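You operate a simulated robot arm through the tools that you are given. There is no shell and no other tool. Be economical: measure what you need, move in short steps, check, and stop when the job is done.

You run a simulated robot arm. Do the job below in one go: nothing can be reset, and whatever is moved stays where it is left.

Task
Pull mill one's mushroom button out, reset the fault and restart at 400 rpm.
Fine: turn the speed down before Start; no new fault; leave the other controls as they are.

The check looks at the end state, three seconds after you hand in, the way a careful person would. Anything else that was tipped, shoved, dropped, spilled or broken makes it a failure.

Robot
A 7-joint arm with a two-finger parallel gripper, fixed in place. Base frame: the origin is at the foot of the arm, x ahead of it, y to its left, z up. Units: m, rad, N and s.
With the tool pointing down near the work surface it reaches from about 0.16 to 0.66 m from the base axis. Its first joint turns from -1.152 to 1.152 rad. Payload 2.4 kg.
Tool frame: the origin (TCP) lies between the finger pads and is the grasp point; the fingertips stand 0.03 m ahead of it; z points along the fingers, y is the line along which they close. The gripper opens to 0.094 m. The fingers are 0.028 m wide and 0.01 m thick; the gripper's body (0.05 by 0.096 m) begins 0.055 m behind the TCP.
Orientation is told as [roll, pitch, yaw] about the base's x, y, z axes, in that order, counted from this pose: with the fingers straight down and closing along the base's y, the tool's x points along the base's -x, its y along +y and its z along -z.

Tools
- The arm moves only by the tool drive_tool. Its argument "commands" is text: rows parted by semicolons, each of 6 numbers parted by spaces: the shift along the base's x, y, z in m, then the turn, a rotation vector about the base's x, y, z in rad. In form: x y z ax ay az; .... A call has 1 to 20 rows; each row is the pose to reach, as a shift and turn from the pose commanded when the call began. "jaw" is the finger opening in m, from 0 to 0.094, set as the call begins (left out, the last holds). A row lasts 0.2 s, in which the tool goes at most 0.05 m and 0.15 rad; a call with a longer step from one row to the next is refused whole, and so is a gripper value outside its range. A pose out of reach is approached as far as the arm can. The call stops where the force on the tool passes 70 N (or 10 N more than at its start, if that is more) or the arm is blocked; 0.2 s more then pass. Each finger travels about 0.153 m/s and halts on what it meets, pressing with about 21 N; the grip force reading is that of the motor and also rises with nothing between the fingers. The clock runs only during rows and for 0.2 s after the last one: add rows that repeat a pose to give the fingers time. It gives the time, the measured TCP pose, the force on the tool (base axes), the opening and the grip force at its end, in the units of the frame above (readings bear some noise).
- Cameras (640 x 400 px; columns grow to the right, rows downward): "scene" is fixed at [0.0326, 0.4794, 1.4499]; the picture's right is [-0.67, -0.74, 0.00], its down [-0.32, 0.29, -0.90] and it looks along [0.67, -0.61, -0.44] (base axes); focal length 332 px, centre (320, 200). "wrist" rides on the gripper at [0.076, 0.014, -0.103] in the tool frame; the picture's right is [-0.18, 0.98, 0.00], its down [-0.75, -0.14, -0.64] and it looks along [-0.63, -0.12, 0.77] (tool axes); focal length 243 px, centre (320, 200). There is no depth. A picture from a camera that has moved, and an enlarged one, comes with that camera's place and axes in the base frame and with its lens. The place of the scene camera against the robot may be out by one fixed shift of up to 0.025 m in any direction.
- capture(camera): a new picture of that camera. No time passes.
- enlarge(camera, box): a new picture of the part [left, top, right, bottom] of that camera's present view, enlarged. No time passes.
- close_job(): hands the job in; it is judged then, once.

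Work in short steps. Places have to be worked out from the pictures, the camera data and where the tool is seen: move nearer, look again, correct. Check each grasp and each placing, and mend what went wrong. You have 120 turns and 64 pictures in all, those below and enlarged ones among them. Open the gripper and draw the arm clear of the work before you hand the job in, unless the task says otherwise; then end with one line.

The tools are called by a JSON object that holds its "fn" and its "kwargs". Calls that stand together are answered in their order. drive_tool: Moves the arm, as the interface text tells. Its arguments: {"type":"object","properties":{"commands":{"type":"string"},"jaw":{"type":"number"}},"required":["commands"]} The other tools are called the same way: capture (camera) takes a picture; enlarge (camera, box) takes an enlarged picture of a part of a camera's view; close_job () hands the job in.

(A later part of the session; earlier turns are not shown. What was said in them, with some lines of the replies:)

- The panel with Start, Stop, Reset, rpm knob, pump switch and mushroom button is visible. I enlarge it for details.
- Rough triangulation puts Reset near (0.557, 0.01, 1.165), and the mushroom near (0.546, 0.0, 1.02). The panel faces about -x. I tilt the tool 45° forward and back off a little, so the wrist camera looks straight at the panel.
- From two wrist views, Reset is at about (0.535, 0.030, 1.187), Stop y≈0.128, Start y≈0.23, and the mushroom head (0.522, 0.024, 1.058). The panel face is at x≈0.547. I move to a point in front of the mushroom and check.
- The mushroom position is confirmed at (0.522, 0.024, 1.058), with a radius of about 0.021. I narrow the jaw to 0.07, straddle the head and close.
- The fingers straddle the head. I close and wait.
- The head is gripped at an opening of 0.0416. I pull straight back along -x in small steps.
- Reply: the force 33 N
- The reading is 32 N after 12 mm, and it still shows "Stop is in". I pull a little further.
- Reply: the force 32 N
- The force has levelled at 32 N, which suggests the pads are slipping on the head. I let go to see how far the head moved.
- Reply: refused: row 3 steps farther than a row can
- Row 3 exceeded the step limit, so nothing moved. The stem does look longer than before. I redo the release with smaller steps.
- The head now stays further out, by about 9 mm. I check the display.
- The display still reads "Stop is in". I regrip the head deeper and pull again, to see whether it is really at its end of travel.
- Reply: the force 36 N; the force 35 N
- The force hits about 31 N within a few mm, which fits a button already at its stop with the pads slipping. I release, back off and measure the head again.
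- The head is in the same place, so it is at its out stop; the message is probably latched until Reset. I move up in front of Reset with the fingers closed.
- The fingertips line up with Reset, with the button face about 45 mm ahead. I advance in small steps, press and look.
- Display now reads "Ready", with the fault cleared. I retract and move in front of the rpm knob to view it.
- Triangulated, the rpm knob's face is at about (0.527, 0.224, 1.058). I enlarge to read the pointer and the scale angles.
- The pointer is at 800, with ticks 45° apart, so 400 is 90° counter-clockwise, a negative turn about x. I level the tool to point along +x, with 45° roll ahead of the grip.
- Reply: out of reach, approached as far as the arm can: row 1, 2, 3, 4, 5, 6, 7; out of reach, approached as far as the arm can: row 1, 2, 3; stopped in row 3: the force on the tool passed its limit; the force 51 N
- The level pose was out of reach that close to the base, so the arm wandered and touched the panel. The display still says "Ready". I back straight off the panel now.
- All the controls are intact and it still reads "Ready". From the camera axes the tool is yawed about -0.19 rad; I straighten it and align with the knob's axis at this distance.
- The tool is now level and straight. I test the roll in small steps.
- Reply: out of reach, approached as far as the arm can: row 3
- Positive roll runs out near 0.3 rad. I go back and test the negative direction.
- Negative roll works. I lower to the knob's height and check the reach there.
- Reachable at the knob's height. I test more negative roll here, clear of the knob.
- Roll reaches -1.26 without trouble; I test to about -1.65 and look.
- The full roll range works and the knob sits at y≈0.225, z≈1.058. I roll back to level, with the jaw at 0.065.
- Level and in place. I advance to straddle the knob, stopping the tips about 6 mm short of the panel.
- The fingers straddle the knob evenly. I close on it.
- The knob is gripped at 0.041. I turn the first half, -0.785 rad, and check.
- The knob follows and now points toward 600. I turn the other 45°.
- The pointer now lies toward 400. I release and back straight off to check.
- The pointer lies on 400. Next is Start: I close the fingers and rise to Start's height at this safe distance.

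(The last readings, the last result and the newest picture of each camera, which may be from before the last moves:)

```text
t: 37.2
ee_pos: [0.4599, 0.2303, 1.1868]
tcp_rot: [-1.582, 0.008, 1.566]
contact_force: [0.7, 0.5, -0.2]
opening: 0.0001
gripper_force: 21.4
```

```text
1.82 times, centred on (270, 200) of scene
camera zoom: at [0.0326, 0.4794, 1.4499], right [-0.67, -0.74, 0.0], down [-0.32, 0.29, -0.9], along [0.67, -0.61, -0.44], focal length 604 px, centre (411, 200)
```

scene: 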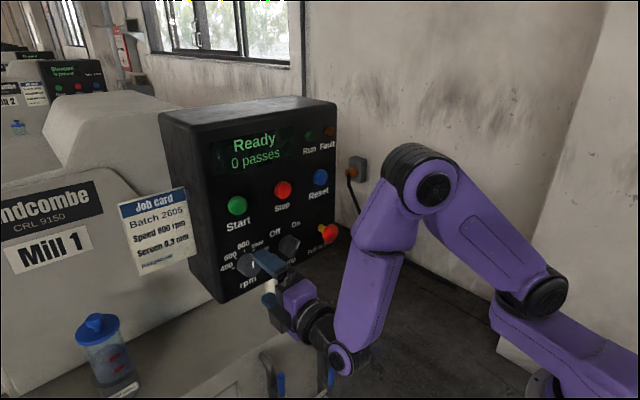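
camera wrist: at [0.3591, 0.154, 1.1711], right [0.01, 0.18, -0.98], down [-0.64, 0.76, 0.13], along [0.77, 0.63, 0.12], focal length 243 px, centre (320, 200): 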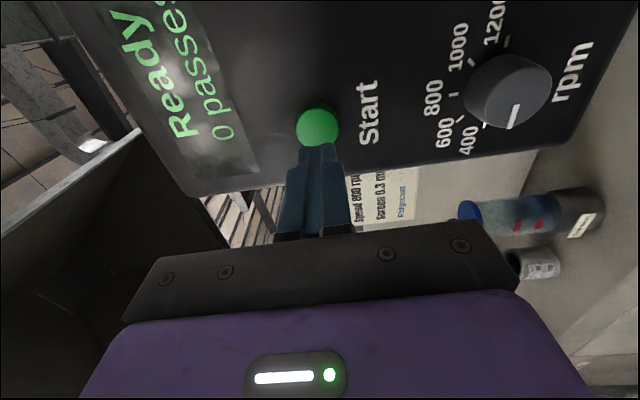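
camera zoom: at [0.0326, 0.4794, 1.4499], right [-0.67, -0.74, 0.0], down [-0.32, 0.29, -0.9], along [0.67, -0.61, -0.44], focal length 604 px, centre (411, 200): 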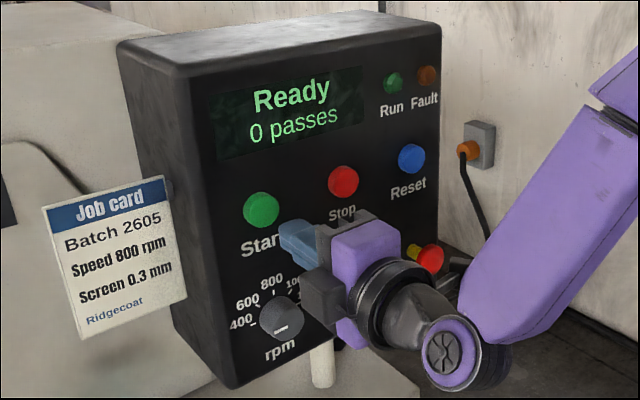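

The fingertips line up with Start at about (0.536, 0.228, 1.188). I press gently.

{"fn": "drive_tool", "kwargs": {"commands": "0.025 -0.001 0.001 0 0 0; 0.04 -0.001 0.001 0 0 0; 0.044 -0.001 0.001 0 0 0; 0.048 -0.001 0.001 0 0 0; 0.051 -0.001 0.001 0 0 0"}}

{"fn": "enlarge", "kwargs": {"camera": "scene", "box": [150, 90, 390, 310]}}

```text
t: 38.4
ee_pos: [0.5104, 0.23, 1.1871]
tcp_rot: [-1.581, 0.008, 1.568]
contact_force: [-18.7, -3.0, 1.5]
opening: 0.0
gripper_force: 20.7
```

```text
1.82 times, centred on (270, 200) of scene
camera zoom: at [0.0318, 0.4793, 1.45], right [-0.67, -0.74, 0.0], down [-0.32, 0.29, -0.9], along [0.67, -0.61, -0.44], focal length 604 px, centre (411, 200)
```

zoom: 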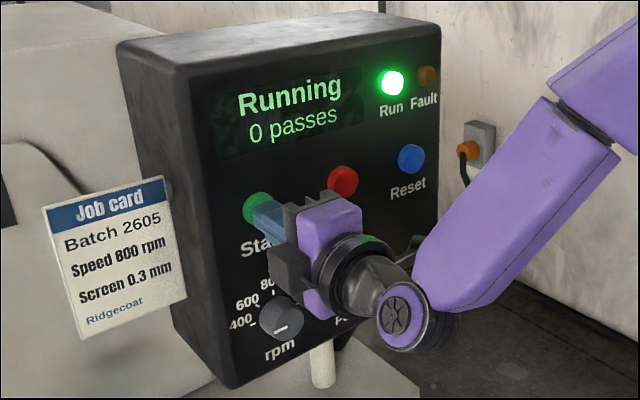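

Display reads "Running", with the Run lamp lit and no fault. I retract straight back, then up a bit.

{"fn": "drive_tool", "kwargs": {"commands": "-0.02 0 0 0 0 0; -0.045 0 0 0 0 0; -0.06 0 0 0 0 0; -0.065 0 0.03 0 0 0; -0.07 0 0.07 0 0 0; -0.075 0 0.11 0 0 0; -0.075 0 0.11 0 0 0", "jaw": 0.0}}

{"fn": "capture", "kwargs": {"camera": "scene"}}

{"fn": "capture", "kwargs": {"camera": "wrist"}}

```text
t: 40.0
ee_pos: [0.4365, 0.2288, 1.2991]
tcp_rot: [-1.582, 0.009, 1.567]
contact_force: [-0.6, -0.4, -1.1]
opening: 0.0001
gripper_force: 21.5
```

```text
19 pictures are left
```

scene: 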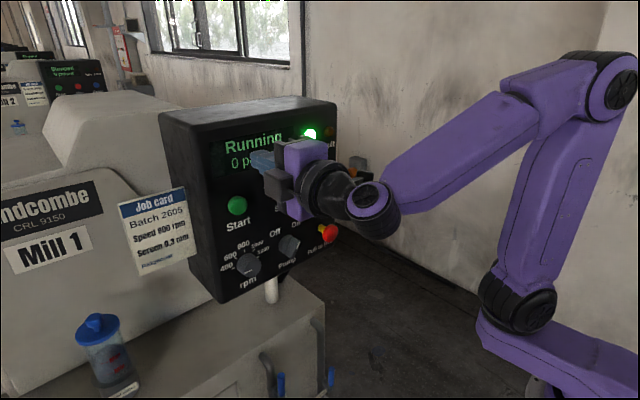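

```text
18 pictures are left
camera wrist: at [0.335, 0.1518, 1.2822], right [0.01, 0.18, -0.98], down [-0.64, 0.76, 0.13], along [0.77, 0.63, 0.12], focal length 243 px, centre (320, 200)
```

wrist: 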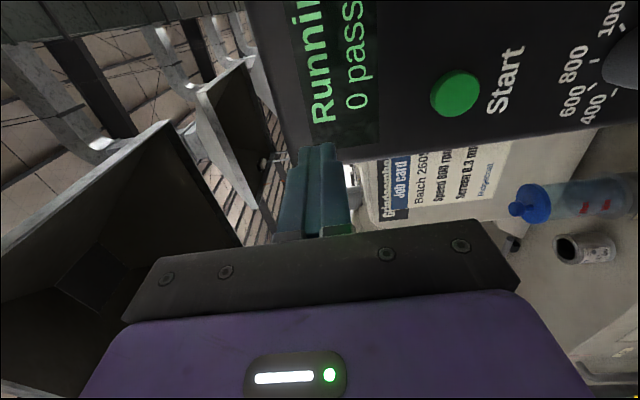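

I retract a bit further, open the gripper, and take a final look at the panel.

{"fn": "drive_tool", "kwargs": {"commands": "-0.03 -0.01 0.01 0 0 0; -0.06 -0.02 0.02 0 0 0; -0.09 -0.03 0.03 0 0 0; -0.09 -0.03 0.03 0 0 0", "jaw": 0.09}}

{"fn": "enlarge", "kwargs": {"camera": "scene", "box": [150, 90, 390, 310]}}

{"fn": "enlarge", "kwargs": {"camera": "scene", "box": [200, 210, 350, 304]}}

```text
t: 41.0
ee_pos: [0.346, 0.198, 1.3286]
tcp_rot: [-1.58, 0.01, 1.566]
contact_force: [0.2, -0.8, -0.9]
opening: 0.0898
gripper_force: 0.0
```

```text
1.82 times, centred on (270, 200) of scene
camera zoom: at [0.0326, 0.4794, 1.4499], right [-0.67, -0.74, 0.0], down [-0.32, 0.29, -0.9], along [0.67, -0.61, -0.44], focal length 604 px, centre (411, 200)
```

zoom: 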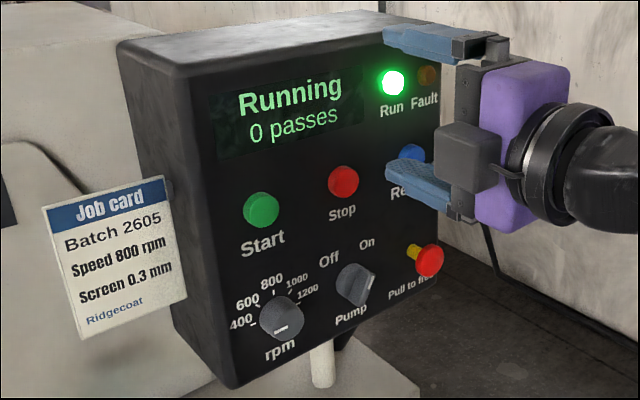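

```text
4.26 times, centred on (275, 257) of scene
camera zoom: at [0.0326, 0.4794, 1.4499], right [-0.67, -0.74, 0.0], down [-0.32, 0.29, -0.9], along [0.67, -0.61, -0.44], focal length 1413 px, centre (512, -43)
```

zoom: 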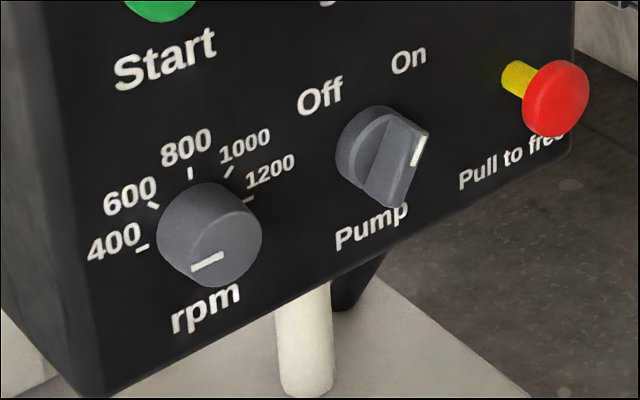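

The mill is running with the knob on 400, the mushroom out, the pump still On, no fault and the arm clear. I hand the job in.

{"fn": "close_job", "kwargs": {}}

```text
The job is handed in.
```

Mill one's mushroom button is out, the fault is reset, and the mill is running with the speed knob turned to 400 rpm before Start; partway through, the gripper bumped the panel face once (about 50 N), but the pump and other controls look unchanged.
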